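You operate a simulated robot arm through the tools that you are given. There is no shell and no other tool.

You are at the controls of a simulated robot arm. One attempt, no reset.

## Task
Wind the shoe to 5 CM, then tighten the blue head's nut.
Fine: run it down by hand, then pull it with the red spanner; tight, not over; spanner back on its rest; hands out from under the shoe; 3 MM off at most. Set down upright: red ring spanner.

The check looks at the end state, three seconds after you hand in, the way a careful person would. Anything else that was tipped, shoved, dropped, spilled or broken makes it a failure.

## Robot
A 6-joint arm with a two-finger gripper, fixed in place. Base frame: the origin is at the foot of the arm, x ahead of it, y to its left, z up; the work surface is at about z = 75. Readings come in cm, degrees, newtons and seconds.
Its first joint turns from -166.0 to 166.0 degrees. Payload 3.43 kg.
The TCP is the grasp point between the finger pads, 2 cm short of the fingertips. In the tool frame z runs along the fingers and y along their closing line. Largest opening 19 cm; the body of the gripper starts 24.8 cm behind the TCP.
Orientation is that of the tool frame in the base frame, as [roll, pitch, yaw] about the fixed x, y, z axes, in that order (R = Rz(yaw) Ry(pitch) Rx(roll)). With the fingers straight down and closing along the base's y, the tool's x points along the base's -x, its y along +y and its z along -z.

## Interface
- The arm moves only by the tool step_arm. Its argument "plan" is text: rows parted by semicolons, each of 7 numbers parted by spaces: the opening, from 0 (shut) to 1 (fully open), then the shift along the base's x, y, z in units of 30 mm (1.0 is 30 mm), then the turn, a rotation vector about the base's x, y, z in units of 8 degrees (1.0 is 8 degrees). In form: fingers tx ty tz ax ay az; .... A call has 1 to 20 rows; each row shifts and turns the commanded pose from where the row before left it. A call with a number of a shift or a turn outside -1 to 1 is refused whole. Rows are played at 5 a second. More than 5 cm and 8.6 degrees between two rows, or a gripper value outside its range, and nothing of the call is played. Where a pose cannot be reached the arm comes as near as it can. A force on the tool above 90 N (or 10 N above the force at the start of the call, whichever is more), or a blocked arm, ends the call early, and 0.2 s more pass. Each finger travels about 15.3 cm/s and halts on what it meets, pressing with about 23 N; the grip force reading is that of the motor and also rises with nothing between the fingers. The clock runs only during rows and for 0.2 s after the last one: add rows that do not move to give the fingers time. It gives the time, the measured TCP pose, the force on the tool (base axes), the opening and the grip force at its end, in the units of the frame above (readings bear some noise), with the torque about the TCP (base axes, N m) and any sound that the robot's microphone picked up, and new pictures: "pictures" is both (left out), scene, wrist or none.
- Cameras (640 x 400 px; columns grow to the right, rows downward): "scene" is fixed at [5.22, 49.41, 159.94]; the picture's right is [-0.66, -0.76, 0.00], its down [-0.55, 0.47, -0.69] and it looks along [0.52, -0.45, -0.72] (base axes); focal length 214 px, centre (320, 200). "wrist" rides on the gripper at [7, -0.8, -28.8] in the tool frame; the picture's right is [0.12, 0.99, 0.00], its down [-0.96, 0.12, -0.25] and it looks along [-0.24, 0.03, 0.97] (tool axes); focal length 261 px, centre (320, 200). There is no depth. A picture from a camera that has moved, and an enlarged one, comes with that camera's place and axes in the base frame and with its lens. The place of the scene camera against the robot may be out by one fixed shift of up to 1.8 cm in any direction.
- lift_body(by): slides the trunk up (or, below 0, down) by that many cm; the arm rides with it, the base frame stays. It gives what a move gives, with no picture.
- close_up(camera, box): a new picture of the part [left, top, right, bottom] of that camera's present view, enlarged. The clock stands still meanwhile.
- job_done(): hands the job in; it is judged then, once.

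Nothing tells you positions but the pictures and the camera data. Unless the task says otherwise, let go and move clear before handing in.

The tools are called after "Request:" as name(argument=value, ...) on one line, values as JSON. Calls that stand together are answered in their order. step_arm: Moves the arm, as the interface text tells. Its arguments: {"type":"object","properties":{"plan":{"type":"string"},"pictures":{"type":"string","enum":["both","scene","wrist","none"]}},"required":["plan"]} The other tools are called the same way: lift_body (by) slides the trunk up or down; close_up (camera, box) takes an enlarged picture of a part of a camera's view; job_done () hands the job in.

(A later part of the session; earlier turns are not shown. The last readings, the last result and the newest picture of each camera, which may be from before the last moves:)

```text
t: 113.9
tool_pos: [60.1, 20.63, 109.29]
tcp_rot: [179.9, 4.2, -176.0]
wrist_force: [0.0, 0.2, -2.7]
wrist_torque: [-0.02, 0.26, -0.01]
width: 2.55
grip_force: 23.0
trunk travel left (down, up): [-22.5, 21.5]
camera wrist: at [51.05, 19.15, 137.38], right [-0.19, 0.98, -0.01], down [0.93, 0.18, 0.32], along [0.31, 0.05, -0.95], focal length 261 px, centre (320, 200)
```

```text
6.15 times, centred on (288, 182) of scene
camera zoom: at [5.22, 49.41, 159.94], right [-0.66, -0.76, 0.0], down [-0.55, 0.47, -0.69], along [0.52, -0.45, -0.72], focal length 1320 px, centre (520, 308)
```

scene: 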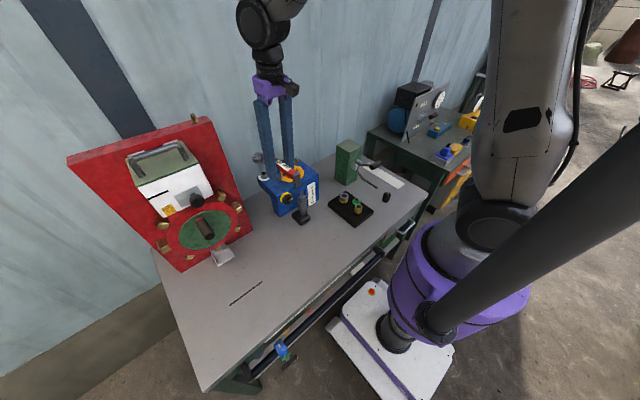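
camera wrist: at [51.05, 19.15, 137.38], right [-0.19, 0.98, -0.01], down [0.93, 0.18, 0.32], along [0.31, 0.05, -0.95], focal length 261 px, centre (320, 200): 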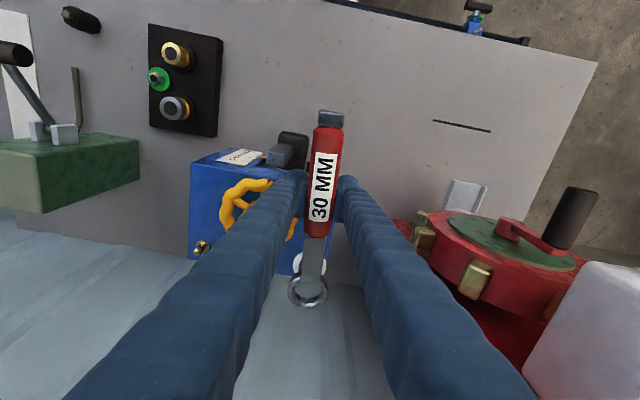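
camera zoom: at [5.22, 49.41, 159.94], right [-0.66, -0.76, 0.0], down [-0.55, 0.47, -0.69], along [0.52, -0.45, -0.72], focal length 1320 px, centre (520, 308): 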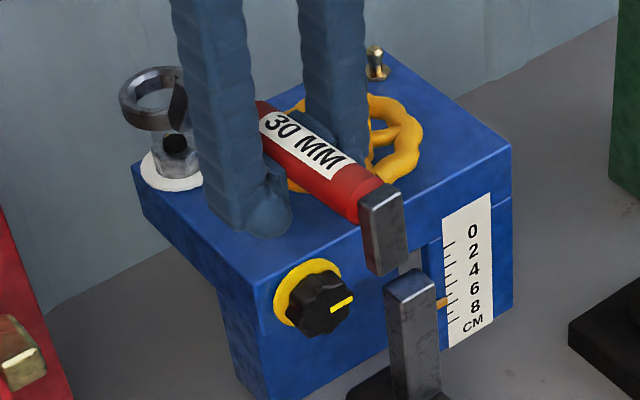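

Request:
step_arm(plan="0 0.02 0.2 0 0 0 -0.3; 0 0.03 0.32 0 0 0 -0.5; 0 0.04 0.32 0 0 0 -0.5; 0 0.05 0.32 0 0 0 -0.5; 0 0.06 0.32 0 0 0 -0.5; 0 0.07 0.31 0 0 0 -0.5; 0 0.07 0.3 0 0 0 -0.5; 0 0.06 0.2 0 0 0 -0.3; 0 0.04 0.08 0 0 0 -0.15; 0 0 0 0 0 0 0", pictures="wrist")

Request:
close_up(camera="wrist", box=[270, 230, 350, 330])

Request:
close_up(camera="scene", box=[250, 150, 325, 215])

```text
t: 116.1
tool_pos: [61.38, 27.63, 109.26]
tcp_rot: [-179.9, 4.3, 154.1]
wrist_force: [-0.5, 1.0, -4.1]
wrist_torque: [0.1, 0.2, 0.03]
width: 2.53
grip_force: 22.4
trunk travel left (down, up): [-22.5, 21.5]
camera wrist: at [52.91, 30.93, 137.41], right [0.33, 0.94, -0.01], down [0.9, -0.31, 0.32], along [0.3, -0.11, -0.95], focal length 261 px, centre (320, 200)
```

wrist: 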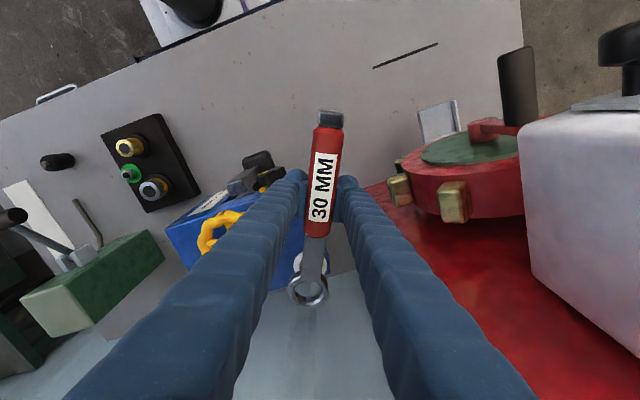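

```text
4.00 times, centred on (310, 280) of wrist
camera zoom: at [52.91, 30.93, 137.41], right [0.33, 0.94, -0.01], down [0.9, -0.31, 0.32], along [0.3, -0.11, -0.95], focal length 1043 px, centre (360, -120)
```

zoom: 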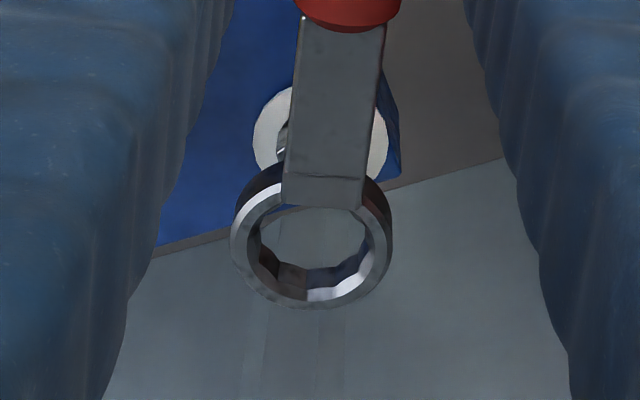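

```text
6.15 times, centred on (288, 182) of scene
camera zoom: at [5.22, 49.41, 159.94], right [-0.66, -0.76, 0.0], down [-0.55, 0.47, -0.69], along [0.52, -0.45, -0.72], focal length 1320 px, centre (520, 308)
```

zoom: 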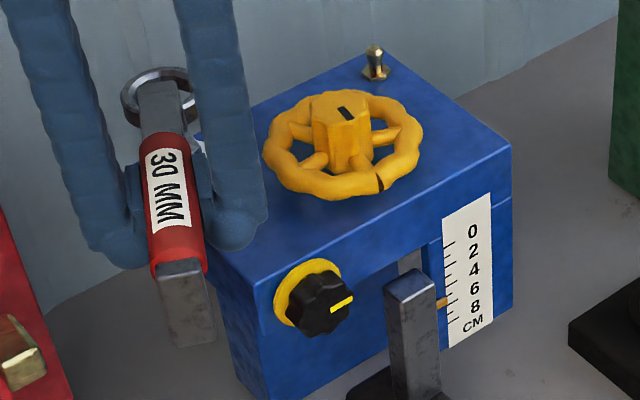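

Request:
close_up(camera="scene", box=[254, 152, 286, 184])

Request:
close_up(camera="wrist", box=[285, 235, 335, 315])

```text
12.50 times, centred on (270, 168) of scene
camera zoom: at [5.22, 49.41, 159.94], right [-0.66, -0.76, 0.0], down [-0.55, 0.47, -0.69], along [0.52, -0.45, -0.72], focal length 2681 px, centre (945, 600)
```

zoom: 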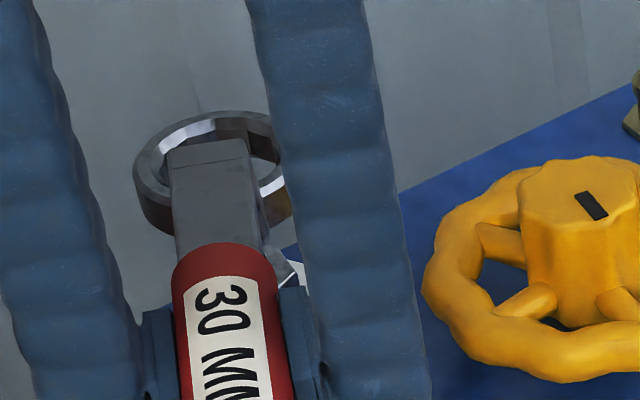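

```text
5.00 times, centred on (310, 275) of wrist
camera zoom: at [52.91, 30.93, 137.41], right [0.33, 0.94, -0.01], down [0.9, -0.31, 0.32], along [0.3, -0.11, -0.95], focal length 1303 px, centre (370, -175)
```

zoom: 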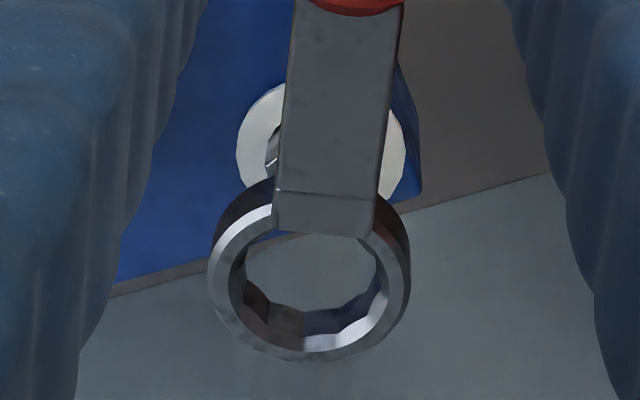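

Clear of the wheel and concentric again in both views. I'll lower in steps onto the nut.

Request:
step_arm(plan="0 0.007 0.02 -0.3 0 0 0; 0 0 0 -0.4 0 0 0; 0 0 0 -0.3 0 0 0; 0 0 0 -0.15 0 0 0; 0 0 0 0 0 0 0", pictures="none")

Request:
close_up(camera="scene", box=[254, 152, 286, 184])

Request:
close_up(camera="wrist", box=[285, 235, 335, 315])

```text
t: 117.3
tool_pos: [61.53, 27.62, 105.8]
tcp_rot: [-180.0, 4.3, 154.0]
wrist_force: [0.2, 0.6, -3.9]
wrist_torque: [0.11, 0.18, -0.01]
width: 2.52
grip_force: 23.1
trunk travel left (down, up): [-22.5, 21.5]
```

```text
12.50 times, centred on (270, 168) of scene
camera zoom: at [5.22, 49.41, 159.94], right [-0.66, -0.76, 0.0], down [-0.55, 0.47, -0.69], along [0.52, -0.45, -0.72], focal length 2681 px, centre (945, 600)
```

zoom: 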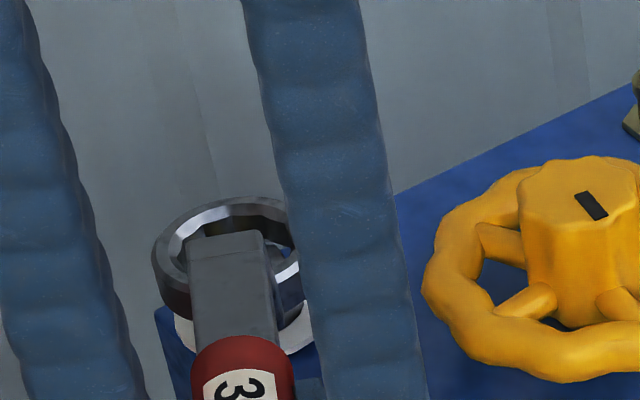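

```text
5.00 times, centred on (310, 275) of wrist
camera zoom: at [52.99, 31.04, 133.93], right [0.33, 0.94, -0.01], down [0.9, -0.31, 0.32], along [0.3, -0.11, -0.95], focal length 1303 px, centre (370, -175)
```

zoom: 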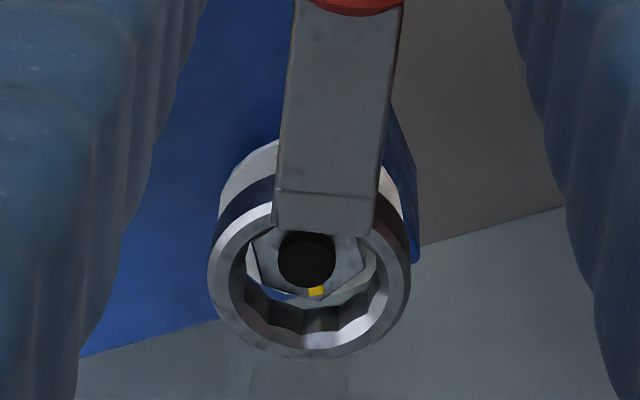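

Request:
close_up(camera="wrist", box=[290, 268, 330, 310])

```text
9.52 times, centred on (310, 289) of wrist
camera zoom: at [52.99, 31.04, 133.93], right [0.33, 0.94, -0.01], down [0.9, -0.31, 0.32], along [0.3, -0.11, -0.95], focal length 2482 px, centre (415, -648)
```

zoom: 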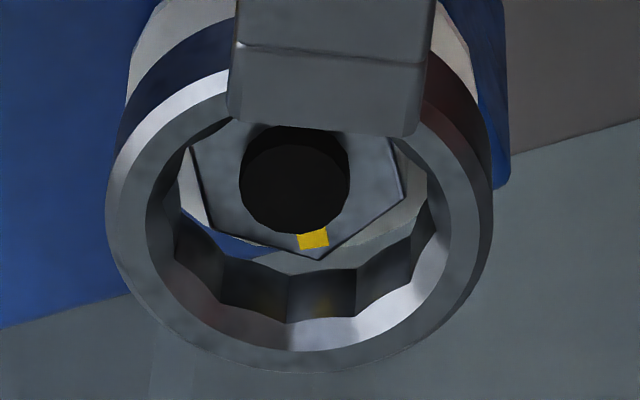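

Request:
close_up(camera="wrist", box=[295, 285, 325, 305])

Request:
close_up(camera="wrist", box=[292, 270, 322, 290])

```text
16.00 times, centred on (310, 295) of wrist
camera zoom: at [52.99, 31.04, 133.93], right [0.33, 0.94, -0.01], down [0.9, -0.31, 0.32], along [0.3, -0.11, -0.95], focal length 4170 px, centre (480, -1320)
```

zoom: 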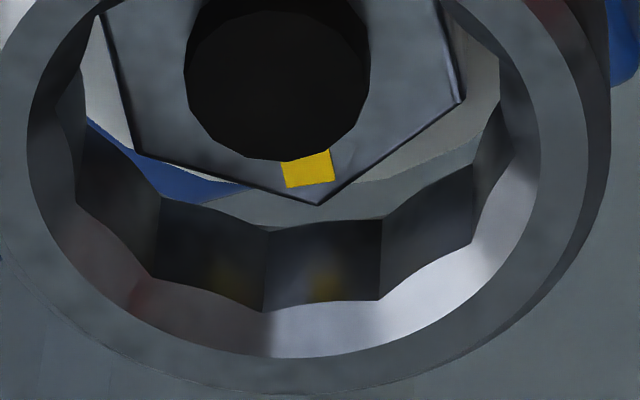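

```text
16.00 times, centred on (307, 280) of wrist
camera zoom: at [52.99, 31.04, 133.93], right [0.33, 0.94, -0.01], down [0.9, -0.31, 0.32], along [0.3, -0.11, -0.95], focal length 4170 px, centre (528, -1080)
```

zoom: 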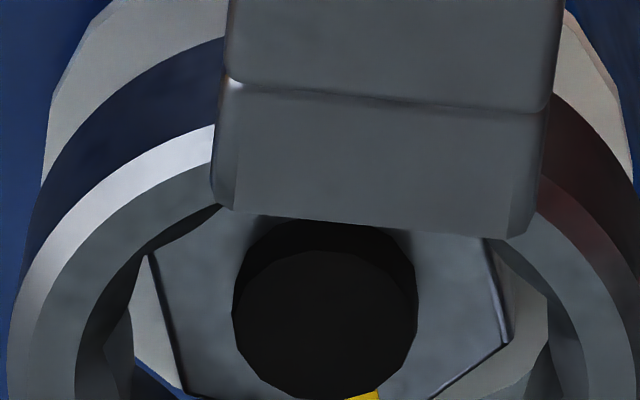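

The zoom shows a 12-sided bore with its corners on the handle axis, and the nut's corners are about 15° off from that. I'll lift slightly and swing to a handle direction of about 170°, where the corners match and the wheel is still clear.

Request:
step_arm(plan="0 0 0 0.25 0 0 0; 0 0 0 0.2 0 0 0; 0 -0.11 -0.22 0 0 0 0.35; 0 -0.1 -0.24 0 0 0 0.4; 0 -0.09 -0.25 0 0 0 0.43; 0 -0.08 -0.25 0 0 0 0.43; 0 -0.06 -0.22 0 0 0 0.39; 0 0 0 0 0 0 0", pictures="none")

Request:
close_up(camera="wrist", box=[290, 255, 330, 310])

Request:
close_up(camera="scene", box=[250, 155, 290, 185])

```text
t: 119.1
tool_pos: [60.0, 24.15, 107.2]
tcp_rot: [-179.8, 4.3, 170.1]
wrist_force: [0.2, -0.4, -4.1]
wrist_torque: [0.07, 0.22, 0.0]
width: 2.56
grip_force: 22.9
trunk travel left (down, up): [-22.5, 21.5]
```

```text
7.27 times, centred on (310, 282) of wrist
camera zoom: at [50.93, 24.93, 135.34], right [0.05, 1.0, -0.01], down [0.95, -0.05, 0.32], along [0.32, -0.03, -0.95], focal length 1896 px, centre (393, -400)
```

zoom: 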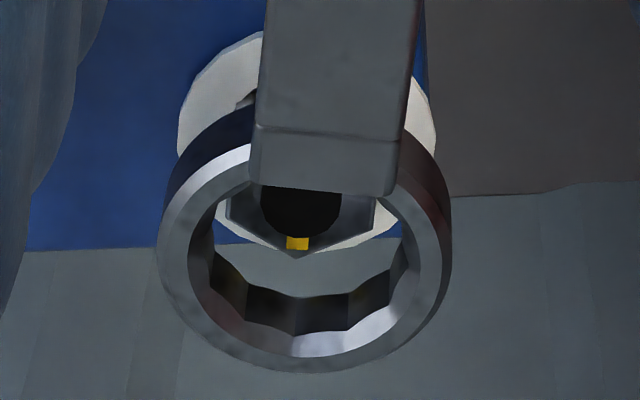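

```text
13.33 times, centred on (270, 170) of scene
camera zoom: at [5.22, 49.41, 159.94], right [-0.66, -0.76, 0.0], down [-0.55, 0.47, -0.69], along [0.52, -0.45, -0.72], focal length 2860 px, centre (987, 600)
```

zoom: 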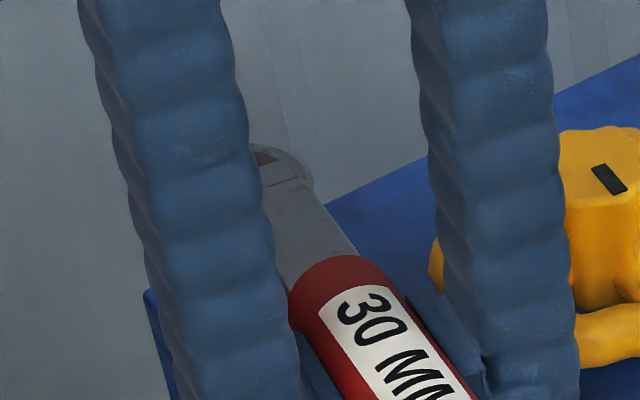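

Corners now line up. The ring is about 3 mm short in x and 1 mm over in y, so I'll correct that and come down to check at the nut top.

Request:
step_arm(plan="0 0.1 -0.04 -0.2 0 0 0; 0 0 0 -0.25 0 0 0; 0 0 0 0 0 0 0", pictures="none")

Request:
close_up(camera="wrist", box=[290, 255, 330, 310])

Request:
close_up(camera="wrist", box=[292, 272, 328, 308])

```text
t: 119.9
tool_pos: [60.32, 23.89, 105.88]
tcp_rot: [-179.8, 4.2, 170.0]
wrist_force: [-0.7, 0.8, -3.8]
wrist_torque: [0.0, 0.22, -0.03]
width: 2.54
grip_force: 23.7
trunk travel left (down, up): [-22.5, 21.5]
```

```text
7.27 times, centred on (310, 282) of wrist
camera zoom: at [51.26, 24.71, 133.96], right [0.05, 1.0, -0.01], down [0.95, -0.05, 0.32], along [0.32, -0.03, -0.95], focal length 1896 px, centre (393, -400)
```

zoom: 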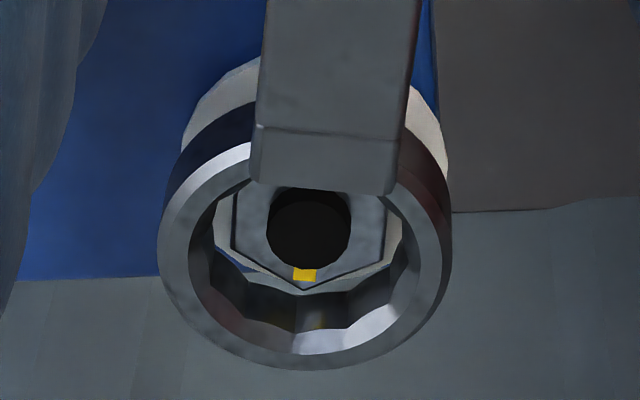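

```text
11.11 times, centred on (310, 290) of wrist
camera zoom: at [51.26, 24.71, 133.96], right [0.05, 1.0, -0.01], down [0.95, -0.05, 0.32], along [0.32, -0.03, -0.95], focal length 2896 px, centre (431, -800)
```

zoom: 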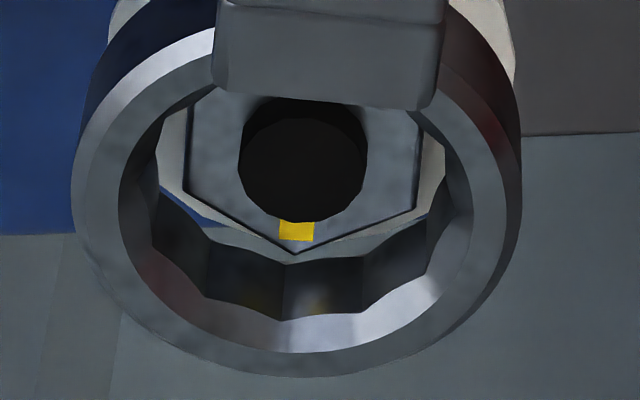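

The hex sits concentric and corner-matched inside the ring bore. I'll lower onto it in 3 mm steps.

Request:
step_arm(plan="0 0 0 -0.1 0 0 0; 0 0 0 -0.1 0 0 0; 0 0 0 0 0 0 0", pictures="none")

Request:
step_arm(plan="0 0 0 -0.1 0 0 0; 0 0 0 -0.08 0 0 0; 0 0 0 0 0 0 0", pictures="none")

Request:
close_up(camera="wrist", box=[292, 272, 328, 308])

Request:
close_up(camera="scene", box=[250, 155, 300, 195])

```text
t: 120.7
tool_pos: [60.37, 23.98, 105.04]
tcp_rot: [180.0, 4.3, 170.0]
wrist_force: [0.4, 0.2, -3.9]
wrist_torque: [0.03, 0.25, -0.01]
width: 2.56
grip_force: 23.2
trunk travel left (down, up): [-22.5, 21.5]
```

```text
t: 121.5
tool_pos: [60.33, 23.95, 104.55]
tcp_rot: [-179.9, 4.4, 169.9]
wrist_force: [-0.6, 0.5, -4.0]
wrist_torque: [0.05, 0.23, 0.0]
width: 2.56
grip_force: 22.8
trunk travel left (down, up): [-22.5, 21.5]
```

```text
11.11 times, centred on (310, 290) of wrist
camera zoom: at [51.24, 24.75, 132.78], right [0.05, 1.0, -0.01], down [0.95, -0.05, 0.32], along [0.32, -0.03, -0.95], focal length 2896 px, centre (431, -800)
```

zoom: 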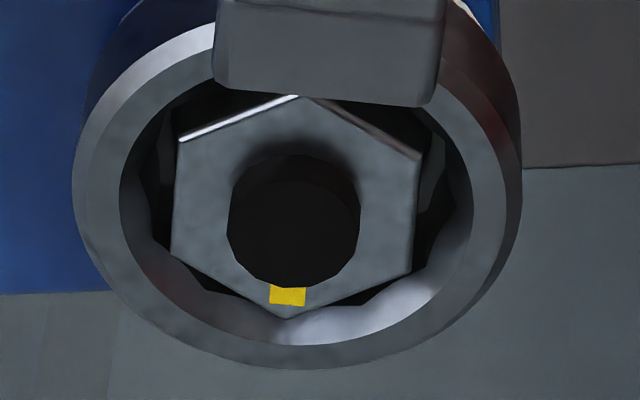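

```text
10.00 times, centred on (275, 175) of scene
camera zoom: at [5.22, 49.41, 159.94], right [-0.66, -0.76, 0.0], down [-0.55, 0.47, -0.69], along [0.52, -0.45, -0.72], focal length 2145 px, centre (770, 450)
```

zoom: 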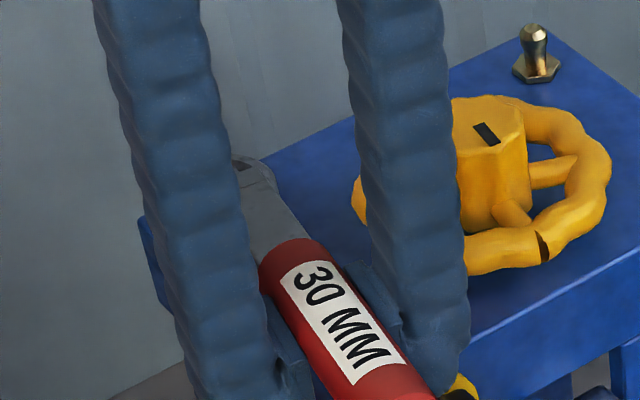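

The ring is fully over the nut with no contact force. Now I'll pull clockwise around the nut in 4° steps, watching force, sound and washer colour.

Request:
step_arm(plan="0 0.034 0.16 0 0 0 -0.25; 0 0.034 0.16 0 0 0 -0.25; 0 0 0 0 0 0 0", pictures="none")

Request:
close_up(camera="wrist", box=[292, 272, 328, 308])

```text
t: 122.3
tool_pos: [60.71, 24.8, 104.51]
tcp_rot: [-179.9, 4.3, 166.0]
wrist_force: [-0.7, -0.1, -3.2]
wrist_torque: [0.07, 0.24, 0.41]
width: 2.54
grip_force: 23.0
trunk travel left (down, up): [-22.5, 21.5]
```

```text
11.11 times, centred on (310, 290) of wrist
camera zoom: at [51.56, 26.35, 132.71], right [0.12, 0.99, -0.01], down [0.94, -0.11, 0.32], along [0.32, -0.05, -0.95], focal length 2896 px, centre (431, -800)
```

zoom: 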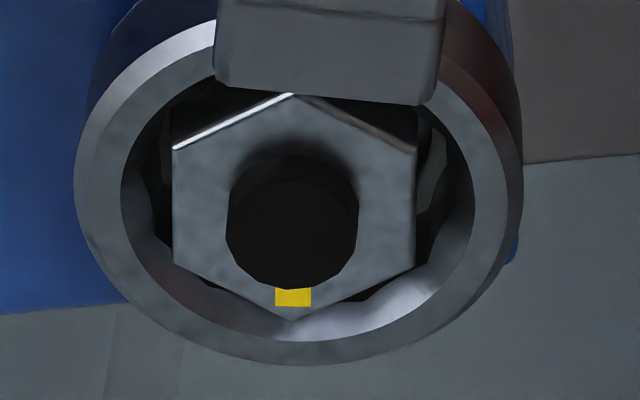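

Request:
step_arm(plan="0 0.045 0.158 0 0 0 -0.25; 0 0.045 0.158 0 0 0 -0.25; 0 0 0 0 0 0 0", pictures="none")

Request:
close_up(camera="wrist", box=[292, 272, 328, 308])

Request:
close_up(camera="scene", box=[250, 155, 300, 195])

```text
t: 123.1
tool_pos: [60.74, 25.84, 104.4]
tcp_rot: [-180.0, 4.3, 162.0]
wrist_force: [0.2, -0.4, -4.0]
wrist_torque: [0.06, 0.25, 0.57]
width: 2.54
grip_force: 23.2
trunk travel left (down, up): [-22.5, 21.5]
```

```text
11.11 times, centred on (310, 290) of wrist
camera zoom: at [51.9, 27.92, 132.7], right [0.19, 0.98, -0.01], down [0.93, -0.18, 0.32], along [0.31, -0.07, -0.95], focal length 2896 px, centre (431, -800)
```

zoom: 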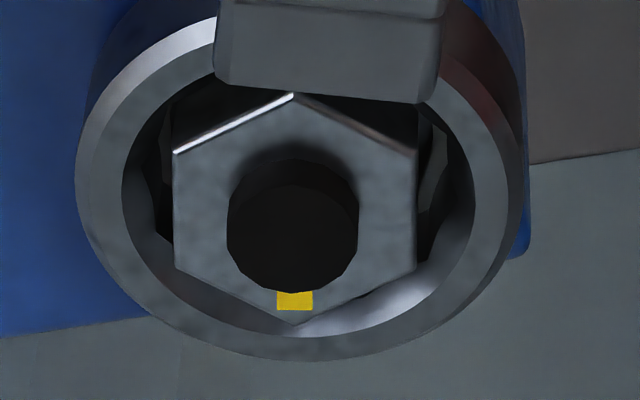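

```text
10.00 times, centred on (275, 175) of scene
camera zoom: at [5.22, 49.41, 159.94], right [-0.66, -0.76, 0.0], down [-0.55, 0.47, -0.69], along [0.52, -0.45, -0.72], focal length 2145 px, centre (770, 450)
```

zoom: 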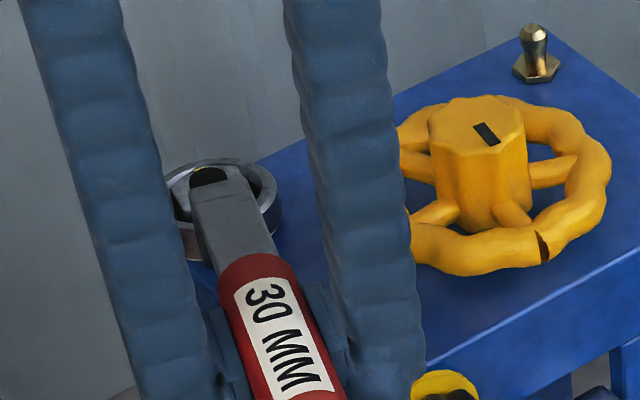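

Request:
step_arm(plan="0 0.056 0.154 0 0 0 -0.25; 0 0.056 0.154 0 0 0 -0.25; 0 0 0 0 0 0 0", pictures="none")

Request:
close_up(camera="wrist", box=[292, 272, 328, 308])

Request:
close_up(camera="scene", box=[250, 155, 300, 195])

```text
t: 123.9
tool_pos: [61.28, 26.81, 104.51]
tcp_rot: [179.9, 4.3, 158.1]
wrist_force: [-0.7, -0.3, -3.5]
wrist_torque: [0.04, 0.22, 0.79]
width: 2.55
grip_force: 23.3
trunk travel left (down, up): [-22.5, 21.5]
```

```text
11.11 times, centred on (310, 290) of wrist
camera zoom: at [52.43, 29.57, 132.72], right [0.26, 0.97, -0.01], down [0.92, -0.24, 0.32], along [0.31, -0.09, -0.95], focal length 2896 px, centre (431, -800)
```

zoom: 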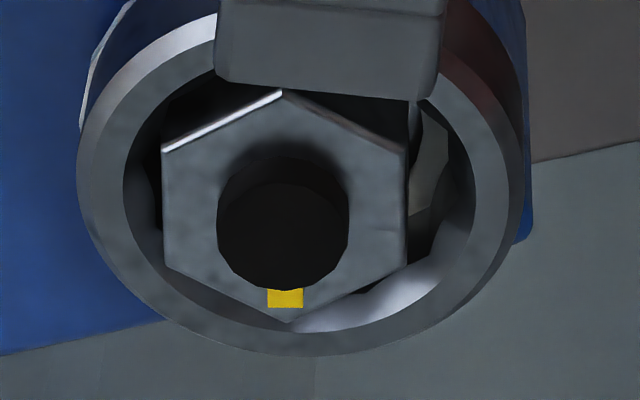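

```text
10.00 times, centred on (275, 175) of scene
camera zoom: at [5.22, 49.41, 159.94], right [-0.66, -0.76, 0.0], down [-0.55, 0.47, -0.69], along [0.52, -0.45, -0.72], focal length 2145 px, centre (770, 450)
```

zoom: 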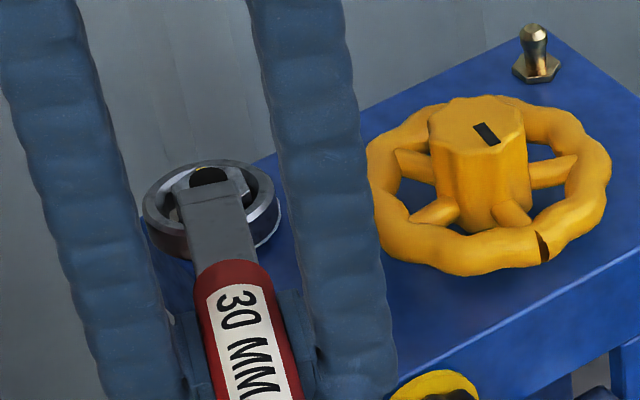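

Request:
step_arm(plan="0 0.06 0.13 0 0 0 -0.25; 0 0.06 0.14 0 0 0 -0.25; 0 0 0 0 0 0 0", pictures="none")

Request:
close_up(camera="wrist", box=[292, 272, 328, 308])

Request:
close_up(camera="scene", box=[250, 155, 300, 195])

```text
t: 124.7
tool_pos: [61.4, 27.58, 104.46]
tcp_rot: [-179.9, 4.3, 154.0]
wrist_force: [0.7, -0.9, -3.1]
wrist_torque: [0.04, 0.1, 1.0]
width: 2.56
grip_force: 22.7
trunk travel left (down, up): [-22.5, 21.5]
```

```text
11.11 times, centred on (310, 290) of wrist
camera zoom: at [52.97, 30.97, 132.72], right [0.33, 0.94, -0.01], down [0.9, -0.31, 0.32], along [0.3, -0.11, -0.95], focal length 2896 px, centre (431, -800)
```

zoom: 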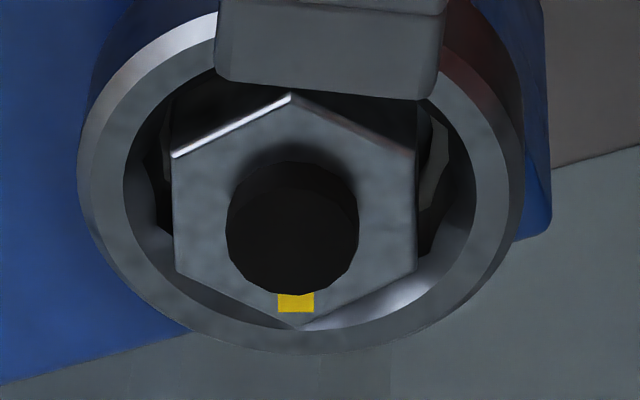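

```text
10.00 times, centred on (275, 175) of scene
camera zoom: at [5.22, 49.41, 159.94], right [-0.66, -0.76, 0.0], down [-0.55, 0.47, -0.69], along [0.52, -0.45, -0.72], focal length 2145 px, centre (770, 450)
```

zoom: 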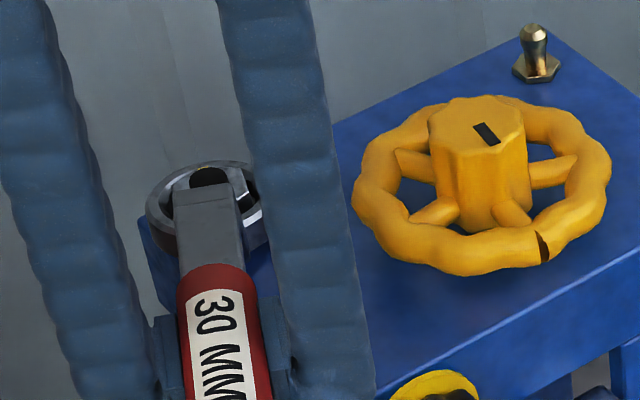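

The nut is turning with the spanner and the torque is rising steadily (about 1.0 N·m now), with the washer still white. Continuing in small steps.

Request:
step_arm(plan="0 0.077 0.145 0 0 0 -0.25; 0 0.077 0.145 0 0 0 -0.25; 0 0 0 0 0 0 0", pictures="none")

Request:
close_up(camera="wrist", box=[285, 262, 335, 312])

Request:
close_up(camera="scene", box=[250, 155, 300, 195])

```text
t: 125.5
tool_pos: [62.1, 28.42, 104.51]
tcp_rot: [-179.9, 4.3, 150.0]
wrist_force: [-0.4, -0.1, -3.4]
wrist_torque: [0.11, 0.21, 1.11]
width: 2.56
grip_force: 23.3
trunk travel left (down, up): [-22.5, 21.5]
```

```text
8.00 times, centred on (310, 287) of wrist
camera zoom: at [53.8, 32.39, 132.74], right [0.39, 0.92, -0.01], down [0.87, -0.37, 0.32], along [0.29, -0.13, -0.95], focal length 2085 px, centre (400, -496)
```

zoom: 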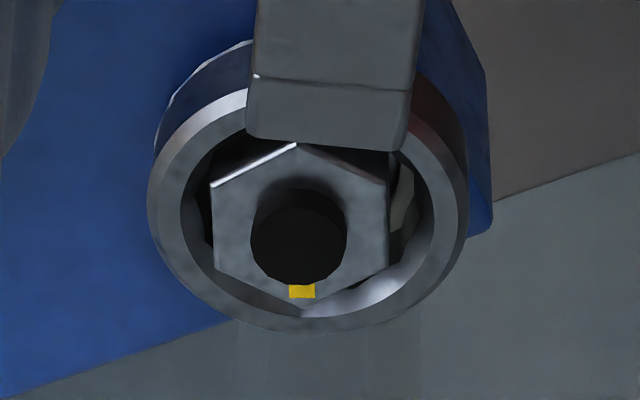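

```text
10.00 times, centred on (275, 175) of scene
camera zoom: at [5.22, 49.41, 159.94], right [-0.66, -0.76, 0.0], down [-0.55, 0.47, -0.69], along [0.52, -0.45, -0.72], focal length 2145 px, centre (770, 450)
```

zoom: 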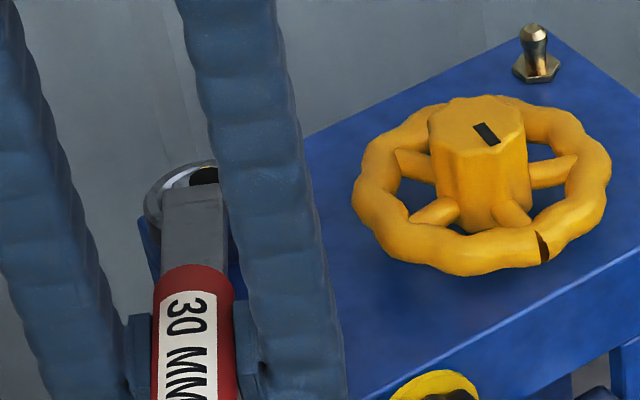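

Request:
step_arm(plan="0 0.087 0.139 0 0 0 -0.25; 0 0.087 0.139 0 0 0 -0.25; 0 0 0 0 0 0 0", pictures="none")

Request:
close_up(camera="wrist", box=[285, 262, 335, 312])

```text
t: 126.3
tool_pos: [62.51, 29.36, 104.5]
tcp_rot: [-179.8, 4.3, 146.0]
wrist_force: [-0.7, -0.7, -3.6]
wrist_torque: [0.05, 0.18, 1.02]
width: 2.6
grip_force: 23.2
trunk travel left (down, up): [-22.5, 21.5]
```

```text
8.00 times, centred on (310, 287) of wrist
camera zoom: at [54.55, 33.87, 132.77], right [0.46, 0.89, -0.01], down [0.84, -0.43, 0.32], along [0.28, -0.15, -0.95], focal length 2085 px, centre (400, -496)
```

zoom: 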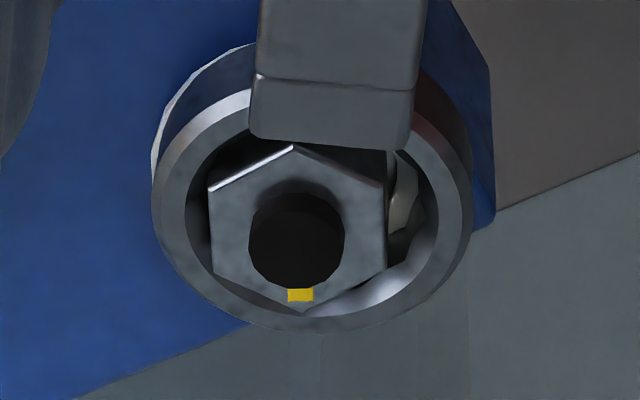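

Request:
step_arm(plan="0 0.1 0.14 0 0 0 -0.2; 0 0.1 0.14 0 0 0 -0.2; 0 0 0 0 0 0 0", pictures="none")

Request:
close_up(camera="wrist", box=[285, 262, 335, 312])

Request:
close_up(camera="scene", box=[240, 155, 300, 205])

```text
t: 127.1
tool_pos: [63.08, 30.12, 104.55]
tcp_rot: [-180.0, 4.3, 142.8]
wrist_force: [-2.4, -7.5, -4.1]
wrist_torque: [-0.04, 0.28, 0.36]
width: 2.55
grip_force: 23.3
trunk travel left (down, up): [-22.5, 21.5]
```

```text
8.00 times, centred on (310, 287) of wrist
camera zoom: at [55.41, 35.12, 132.86], right [0.51, 0.86, -0.01], down [0.82, -0.48, 0.32], along [0.27, -0.17, -0.95], focal length 2085 px, centre (400, -496)
```

zoom: 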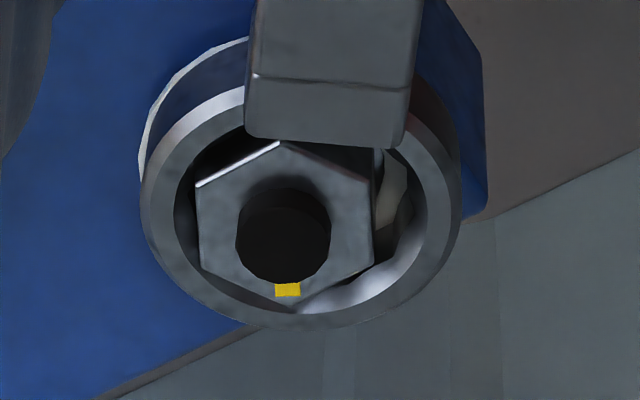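

```text
8.00 times, centred on (270, 180) of scene
camera zoom: at [5.22, 49.41, 159.94], right [-0.66, -0.76, 0.0], down [-0.55, 0.47, -0.69], along [0.52, -0.45, -0.72], focal length 1716 px, centre (720, 360)
```

zoom: 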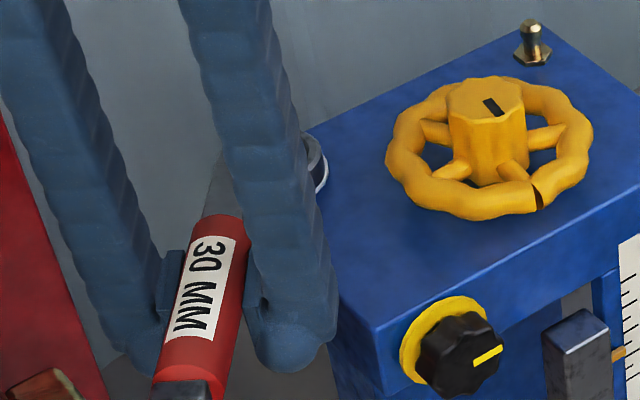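

Nut torque is now about 1.4 N·m (7.4 N at 14 cm, plus the couple) and the washer is still white. I'll go a little further in this swing.

Request:
step_arm(plan="0 0.105 0.13 0 0 0 -0.25; 0 0.105 0.125 0 0 0 -0.25; 0 0 0 0 0 0 0", pictures="wrist")

Request:
close_up(camera="wrist", box=[285, 262, 335, 312])

```text
t: 127.9
tool_pos: [63.78, 30.97, 104.54]
tcp_rot: [-179.9, 4.3, 138.8]
wrist_force: [1.6, -13.0, -5.9]
wrist_torque: [0.07, 0.25, 0.38]
width: 2.51
grip_force: 23.2
trunk travel left (down, up): [-22.5, 21.5]
camera wrist: at [56.39, 36.46, 132.79], right [0.56, 0.83, -0.01], down [0.78, -0.53, 0.32], along [0.26, -0.19, -0.95], focal length 261 px, centre (320, 200)
```

wrist: 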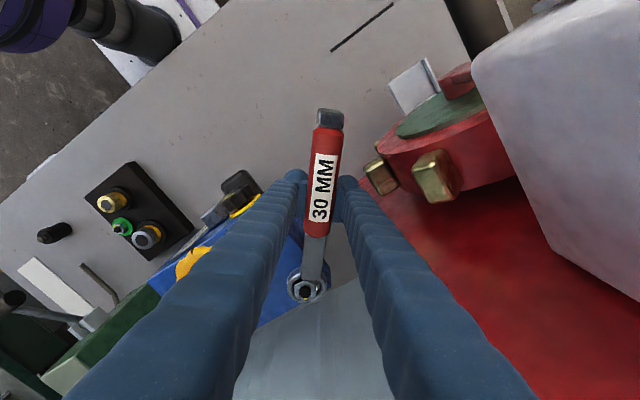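

```text
8.00 times, centred on (310, 287) of wrist
camera zoom: at [56.39, 36.46, 132.79], right [0.56, 0.83, -0.01], down [0.78, -0.53, 0.32], along [0.26, -0.19, -0.95], focal length 2085 px, centre (400, -496)
```

zoom: 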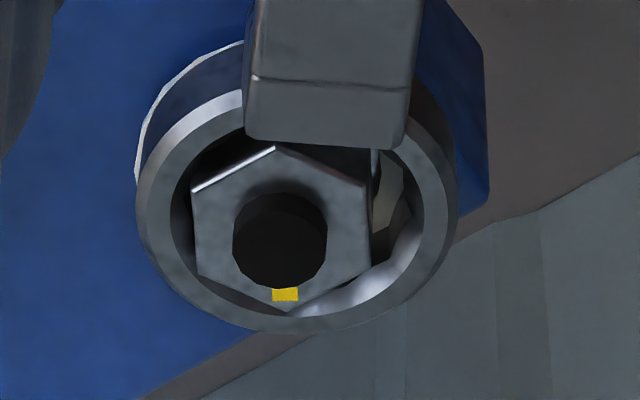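

Torque is about 1.6 N·m and I'm near the safe end of this swing beside the red board. I'll back off slightly, lift the ring clear, check the washer and step back 30° for another pull.

Request:
step_arm(plan="0 -0.09 -0.13 0 0 0 0.17; 0 -0.09 -0.13 0 0 0 0.17; 0 0 0 0 0 0 0; 0 0 0 0.2 0 0 0; 0 0 0 0.3 0 0 0; 0 0 0 0.3 0 0 0; 0 0 0 0.1 0 0 0; 0 0 0 0 0 0 0", pictures="none")

Request:
close_up(camera="wrist", box=[285, 252, 335, 312])

Request:
close_up(camera="scene", box=[240, 155, 300, 205])

```text
t: 129.7
tool_pos: [63.12, 30.18, 107.14]
tcp_rot: [-179.9, 4.3, 141.6]
wrist_force: [-0.7, -0.7, -3.6]
wrist_torque: [0.15, 0.18, 0.01]
width: 2.55
grip_force: 22.5
trunk travel left (down, up): [-22.5, 21.5]
```

```text
6.67 times, centred on (310, 282) of wrist
camera zoom: at [55.53, 35.28, 135.4], right [0.52, 0.85, -0.01], down [0.81, -0.49, 0.32], along [0.27, -0.18, -0.95], focal length 1738 px, centre (387, -347)
```

zoom: 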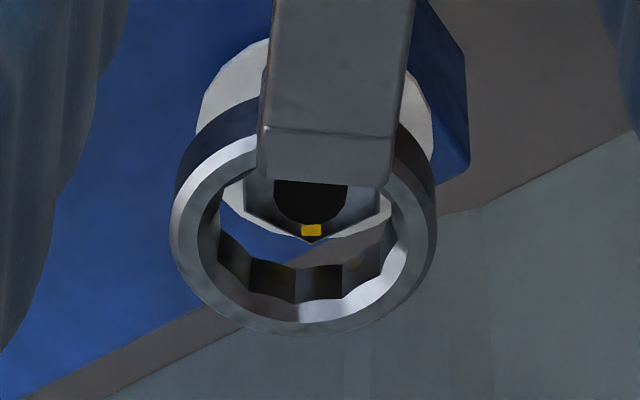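

```text
8.00 times, centred on (270, 180) of scene
camera zoom: at [5.22, 49.41, 159.94], right [-0.66, -0.76, 0.0], down [-0.55, 0.47, -0.69], along [0.52, -0.45, -0.72], focal length 1716 px, centre (720, 360)
```

zoom: 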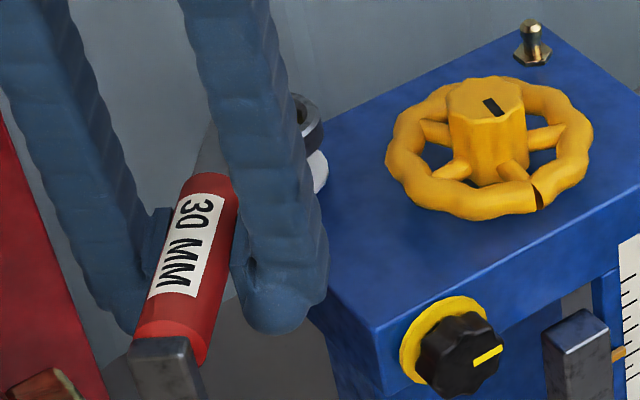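

Lifted off cleanly and the washer is still white. I'll swing back about 33° to re-seat the ring with corners matched.

Request:
step_arm(plan="0 -0.178 -0.267 0 0 0 0.514; 0 -0.178 -0.267 0 0 0 0.514; 0 -0.148 -0.303 0 0 0 0.514; 0 -0.148 -0.303 0 0 0 0.514; 0 -0.103 -0.322 0 0 0 0.514; 0 -0.103 -0.322 0 0 0 0.514; 0 -0.057 -0.33 0 0 0 0.514; 0 -0.057 -0.33 0 0 0 0.514; 0 0 0 0 0 0 0; 0 0 0 0 0 0 0", pictures="none")

Request:
close_up(camera="wrist", box=[290, 255, 330, 310])

Request:
close_up(camera="scene", box=[240, 155, 300, 205])

```text
t: 131.9
tool_pos: [60.34, 23.01, 107.22]
tcp_rot: [-179.9, 4.3, 174.5]
wrist_force: [0.3, -0.5, -3.2]
wrist_torque: [-0.01, 0.2, 0.02]
width: 2.55
grip_force: 22.5
trunk travel left (down, up): [-22.5, 21.5]
```

```text
7.27 times, centred on (310, 282) of wrist
camera zoom: at [51.16, 22.96, 135.41], right [-0.02, 1.0, -0.01], down [0.95, 0.02, 0.32], along [0.32, 0.0, -0.95], focal length 1896 px, centre (393, -400)
```

zoom: 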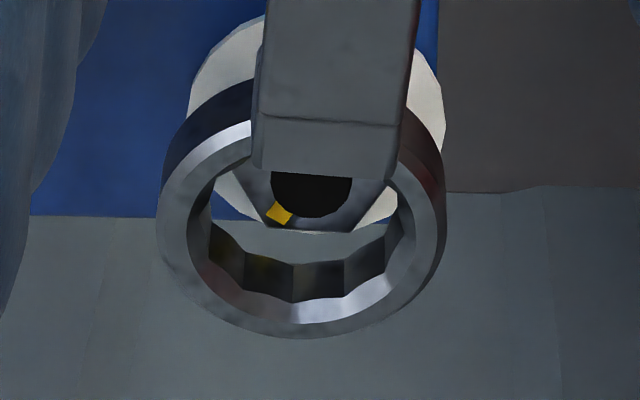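

```text
8.00 times, centred on (270, 180) of scene
camera zoom: at [5.22, 49.41, 159.94], right [-0.66, -0.76, 0.0], down [-0.55, 0.47, -0.69], along [0.52, -0.45, -0.72], focal length 1716 px, centre (720, 360)
```

zoom: 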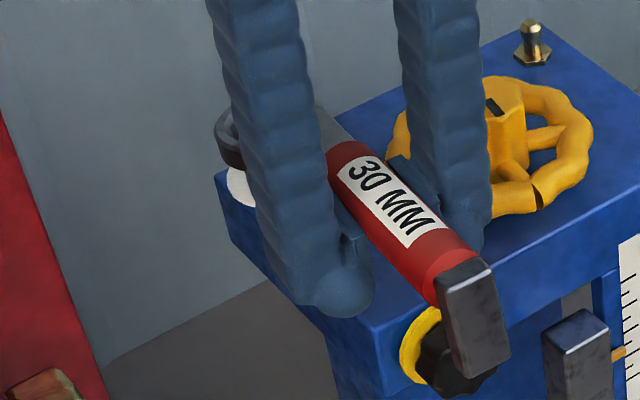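

Request:
close_up(camera="wrist", box=[292, 250, 328, 290])

```text
10.00 times, centred on (310, 270) of wrist
camera zoom: at [51.16, 22.96, 135.41], right [-0.02, 1.0, -0.01], down [0.95, 0.02, 0.32], along [0.32, 0.0, -0.95], focal length 2606 px, centre (420, -500)
```

zoom: 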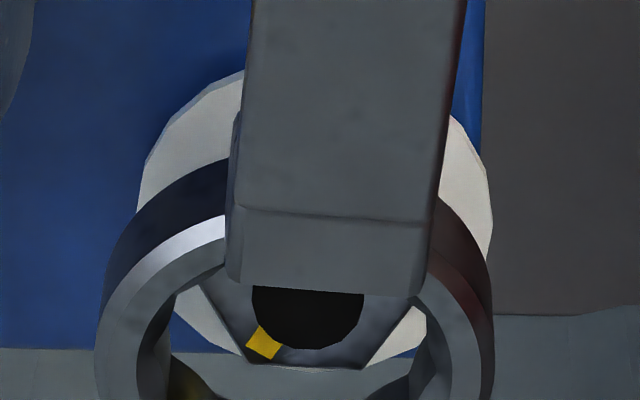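

Request:
step_arm(plan="0 0 0.03 -0.2 0 0 0; 0 0 0 -0.24 0 0 0; 0 0 0 0 0 0 0", pictures="none")

Request:
close_up(camera="wrist", box=[292, 265, 328, 305])

```text
t: 132.7
tool_pos: [60.24, 22.75, 105.73]
tcp_rot: [-180.0, 4.4, 174.4]
wrist_force: [-0.3, -0.8, -3.3]
wrist_torque: [0.06, 0.24, -0.03]
width: 2.53
grip_force: 23.4
trunk travel left (down, up): [-22.5, 21.5]
```

```text
10.00 times, centred on (310, 285) of wrist
camera zoom: at [51.07, 22.99, 134.1], right [-0.02, 1.0, -0.01], down [0.95, 0.02, 0.32], along [0.32, 0.0, -0.95], focal length 2606 px, centre (420, -650)
```

zoom: 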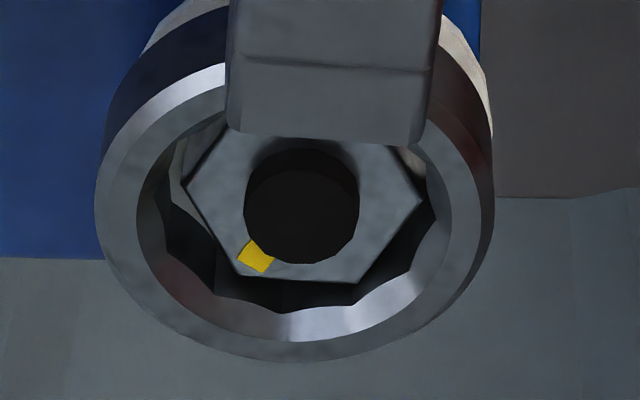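

Request:
step_arm(plan="0 0 0 -0.08 0 0 0; 0 0 0 0 0 0 0", pictures="none")

Request:
step_arm(plan="0 0 0 -0.08 0 0 0; 0 0 0 0 0 0 0", pictures="none")

Request:
close_up(camera="wrist", box=[292, 265, 328, 305])

```text
t: 133.3
tool_pos: [60.21, 22.84, 105.7]
tcp_rot: [179.9, 4.3, 174.4]
wrist_force: [0.0, 0.0, -4.6]
wrist_torque: [0.04, 0.21, -0.01]
width: 2.55
grip_force: 23.2
trunk travel left (down, up): [-22.5, 21.5]
```

```text
t: 133.9
tool_pos: [60.31, 22.87, 105.4]
tcp_rot: [-179.9, 4.3, 174.3]
wrist_force: [0.0, 0.2, -3.3]
wrist_torque: [0.02, 0.18, 0.02]
width: 2.54
grip_force: 22.9
trunk travel left (down, up): [-22.5, 21.5]
```

```text
10.00 times, centred on (310, 285) of wrist
camera zoom: at [51.17, 22.96, 133.67], right [-0.02, 1.0, -0.01], down [0.95, 0.02, 0.32], along [0.32, 0.0, -0.95], focal length 2606 px, centre (420, -650)
```

zoom: 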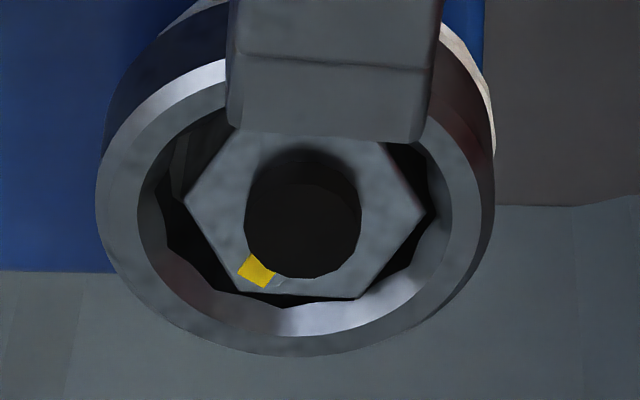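

The ring is over the nut again without contact, but the spanner has pitched a few more degrees nose-down in my grip. I'll level it by tilting further while lowering the TCP so the ring stays in place.

Request:
step_arm(plan="0 -0.024 0.003 -0.1 -0.018 -0.187 0; 0 -0.024 0.003 -0.12 -0.018 -0.187 0; 0 -0.024 0.003 -0.12 -0.018 -0.187 0; 0 0 0 0 0 0 0", pictures="wrist")

Request:
close_up(camera="wrist", box=[292, 265, 328, 305])

Request:
close_up(camera="scene", box=[245, 155, 305, 205])

```text
t: 134.9
tool_pos: [60.07, 23.0, 104.25]
tcp_rot: [-179.9, 8.8, 174.4]
wrist_force: [0.2, -0.6, -4.1]
wrist_torque: [0.0, 0.25, 0.01]
width: 2.55
grip_force: 22.7
trunk travel left (down, up): [-22.5, 21.5]
camera wrist: at [48.76, 23.28, 131.75], right [-0.02, 1.0, -0.02], down [0.92, 0.03, 0.39], along [0.39, -0.01, -0.92], focal length 261 px, centre (320, 200)
```

wrist: 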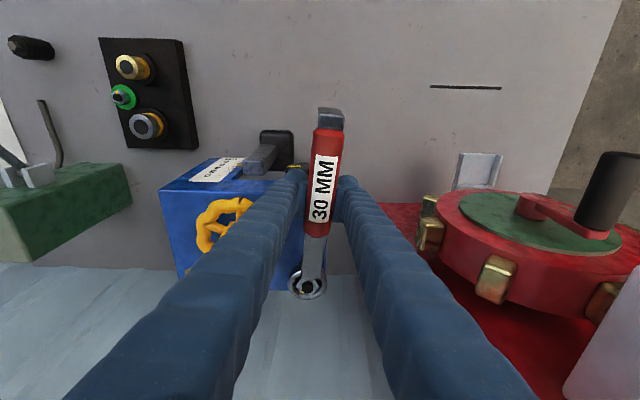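

```text
10.00 times, centred on (310, 285) of wrist
camera zoom: at [48.76, 23.28, 131.75], right [-0.02, 1.0, -0.02], down [0.92, 0.03, 0.39], along [0.39, -0.01, -0.92], focal length 2606 px, centre (420, -650)
```

zoom: 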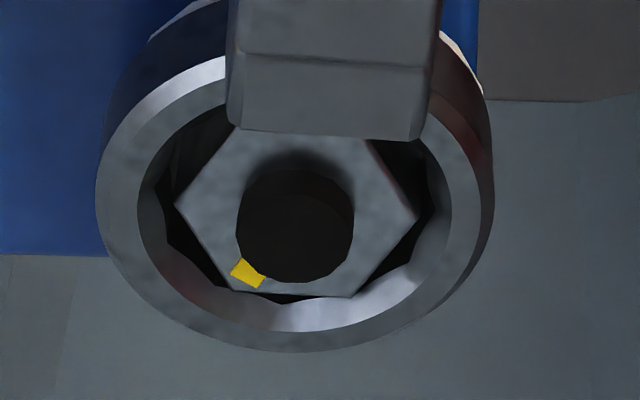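

```text
8.00 times, centred on (275, 180) of scene
camera zoom: at [5.22, 49.41, 159.94], right [-0.66, -0.76, 0.0], down [-0.55, 0.47, -0.69], along [0.52, -0.45, -0.72], focal length 1716 px, centre (680, 360)
```

zoom: 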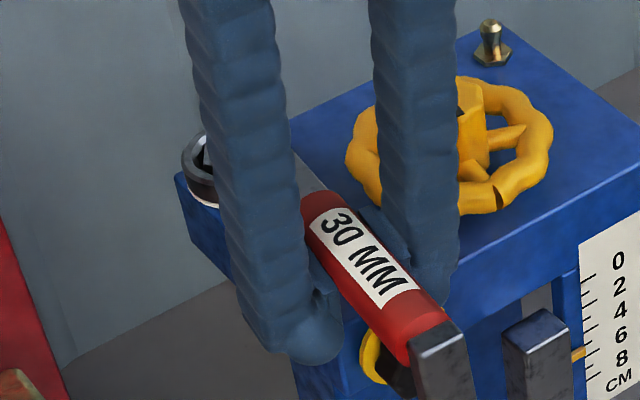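

Seated again and level. I'll pull the second stroke with the hand leading slightly so the load is carried as a push on the handle rather than a twist in the grip.

Request:
step_arm(plan="0 0.033 0.225 0 0 0 -0.25; 0 0.033 0.225 0 0 0 -0.25; 0 0.04 0.162 0 0 0 -0.25; 0 0.04 0.162 0 0 0 -0.25; 0 0 0 0 0 0 0", pictures="none")

Request:
close_up(camera="wrist", box=[285, 262, 335, 312])

```text
t: 136.1
tool_pos: [60.56, 25.17, 104.47]
tcp_rot: [-179.9, 8.8, 166.4]
wrist_force: [1.4, -8.4, -5.7]
wrist_torque: [0.08, 0.45, 0.56]
width: 2.56
grip_force: 22.9
trunk travel left (down, up): [-22.5, 21.5]
```

```text
8.00 times, centred on (310, 287) of wrist
camera zoom: at [49.39, 27.12, 131.88], right [0.12, 0.99, -0.02], down [0.91, -0.1, 0.39], along [0.39, -0.06, -0.92], focal length 2085 px, centre (400, -496)
```

zoom: 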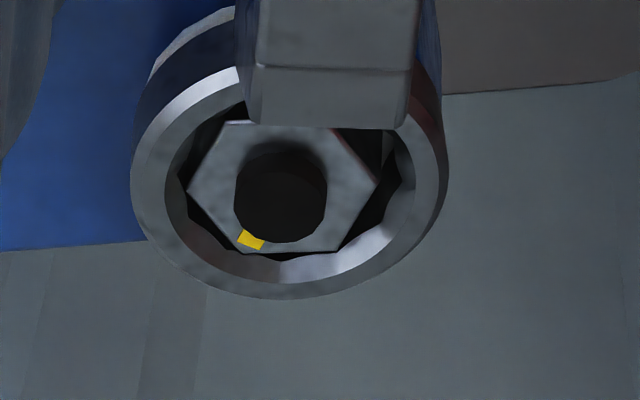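

Request:
step_arm(plan="0 0.048 0.157 0 0 0 -0.25; 0 0.048 0.157 0 0 0 -0.25; 0 0 0 0 0 0 0", pictures="none")

Request:
close_up(camera="wrist", box=[285, 252, 335, 312])

Request:
close_up(camera="scene", box=[245, 155, 305, 205])

```text
t: 136.9
tool_pos: [60.92, 26.03, 104.57]
tcp_rot: [-180.0, 8.8, 162.4]
wrist_force: [-2.0, -6.4, -2.9]
wrist_torque: [0.0, 0.21, 1.05]
width: 2.54
grip_force: 23.2
trunk travel left (down, up): [-22.5, 21.5]
```

```text
6.67 times, centred on (310, 282) of wrist
camera zoom: at [49.83, 28.85, 131.88], right [0.19, 0.98, -0.02], down [0.9, -0.17, 0.39], along [0.38, -0.09, -0.92], focal length 1738 px, centre (387, -347)
```

zoom: 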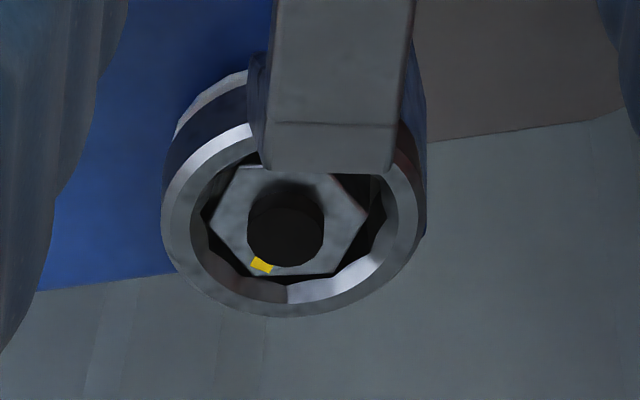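

```text
8.00 times, centred on (275, 180) of scene
camera zoom: at [5.22, 49.41, 159.94], right [-0.66, -0.76, 0.0], down [-0.55, 0.47, -0.69], along [0.52, -0.45, -0.72], focal length 1716 px, centre (680, 360)
```

zoom: 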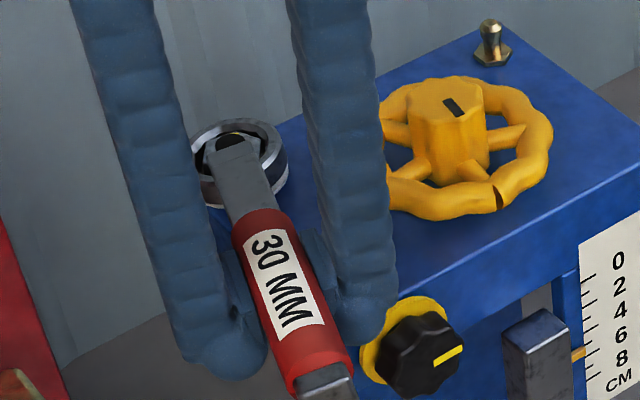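

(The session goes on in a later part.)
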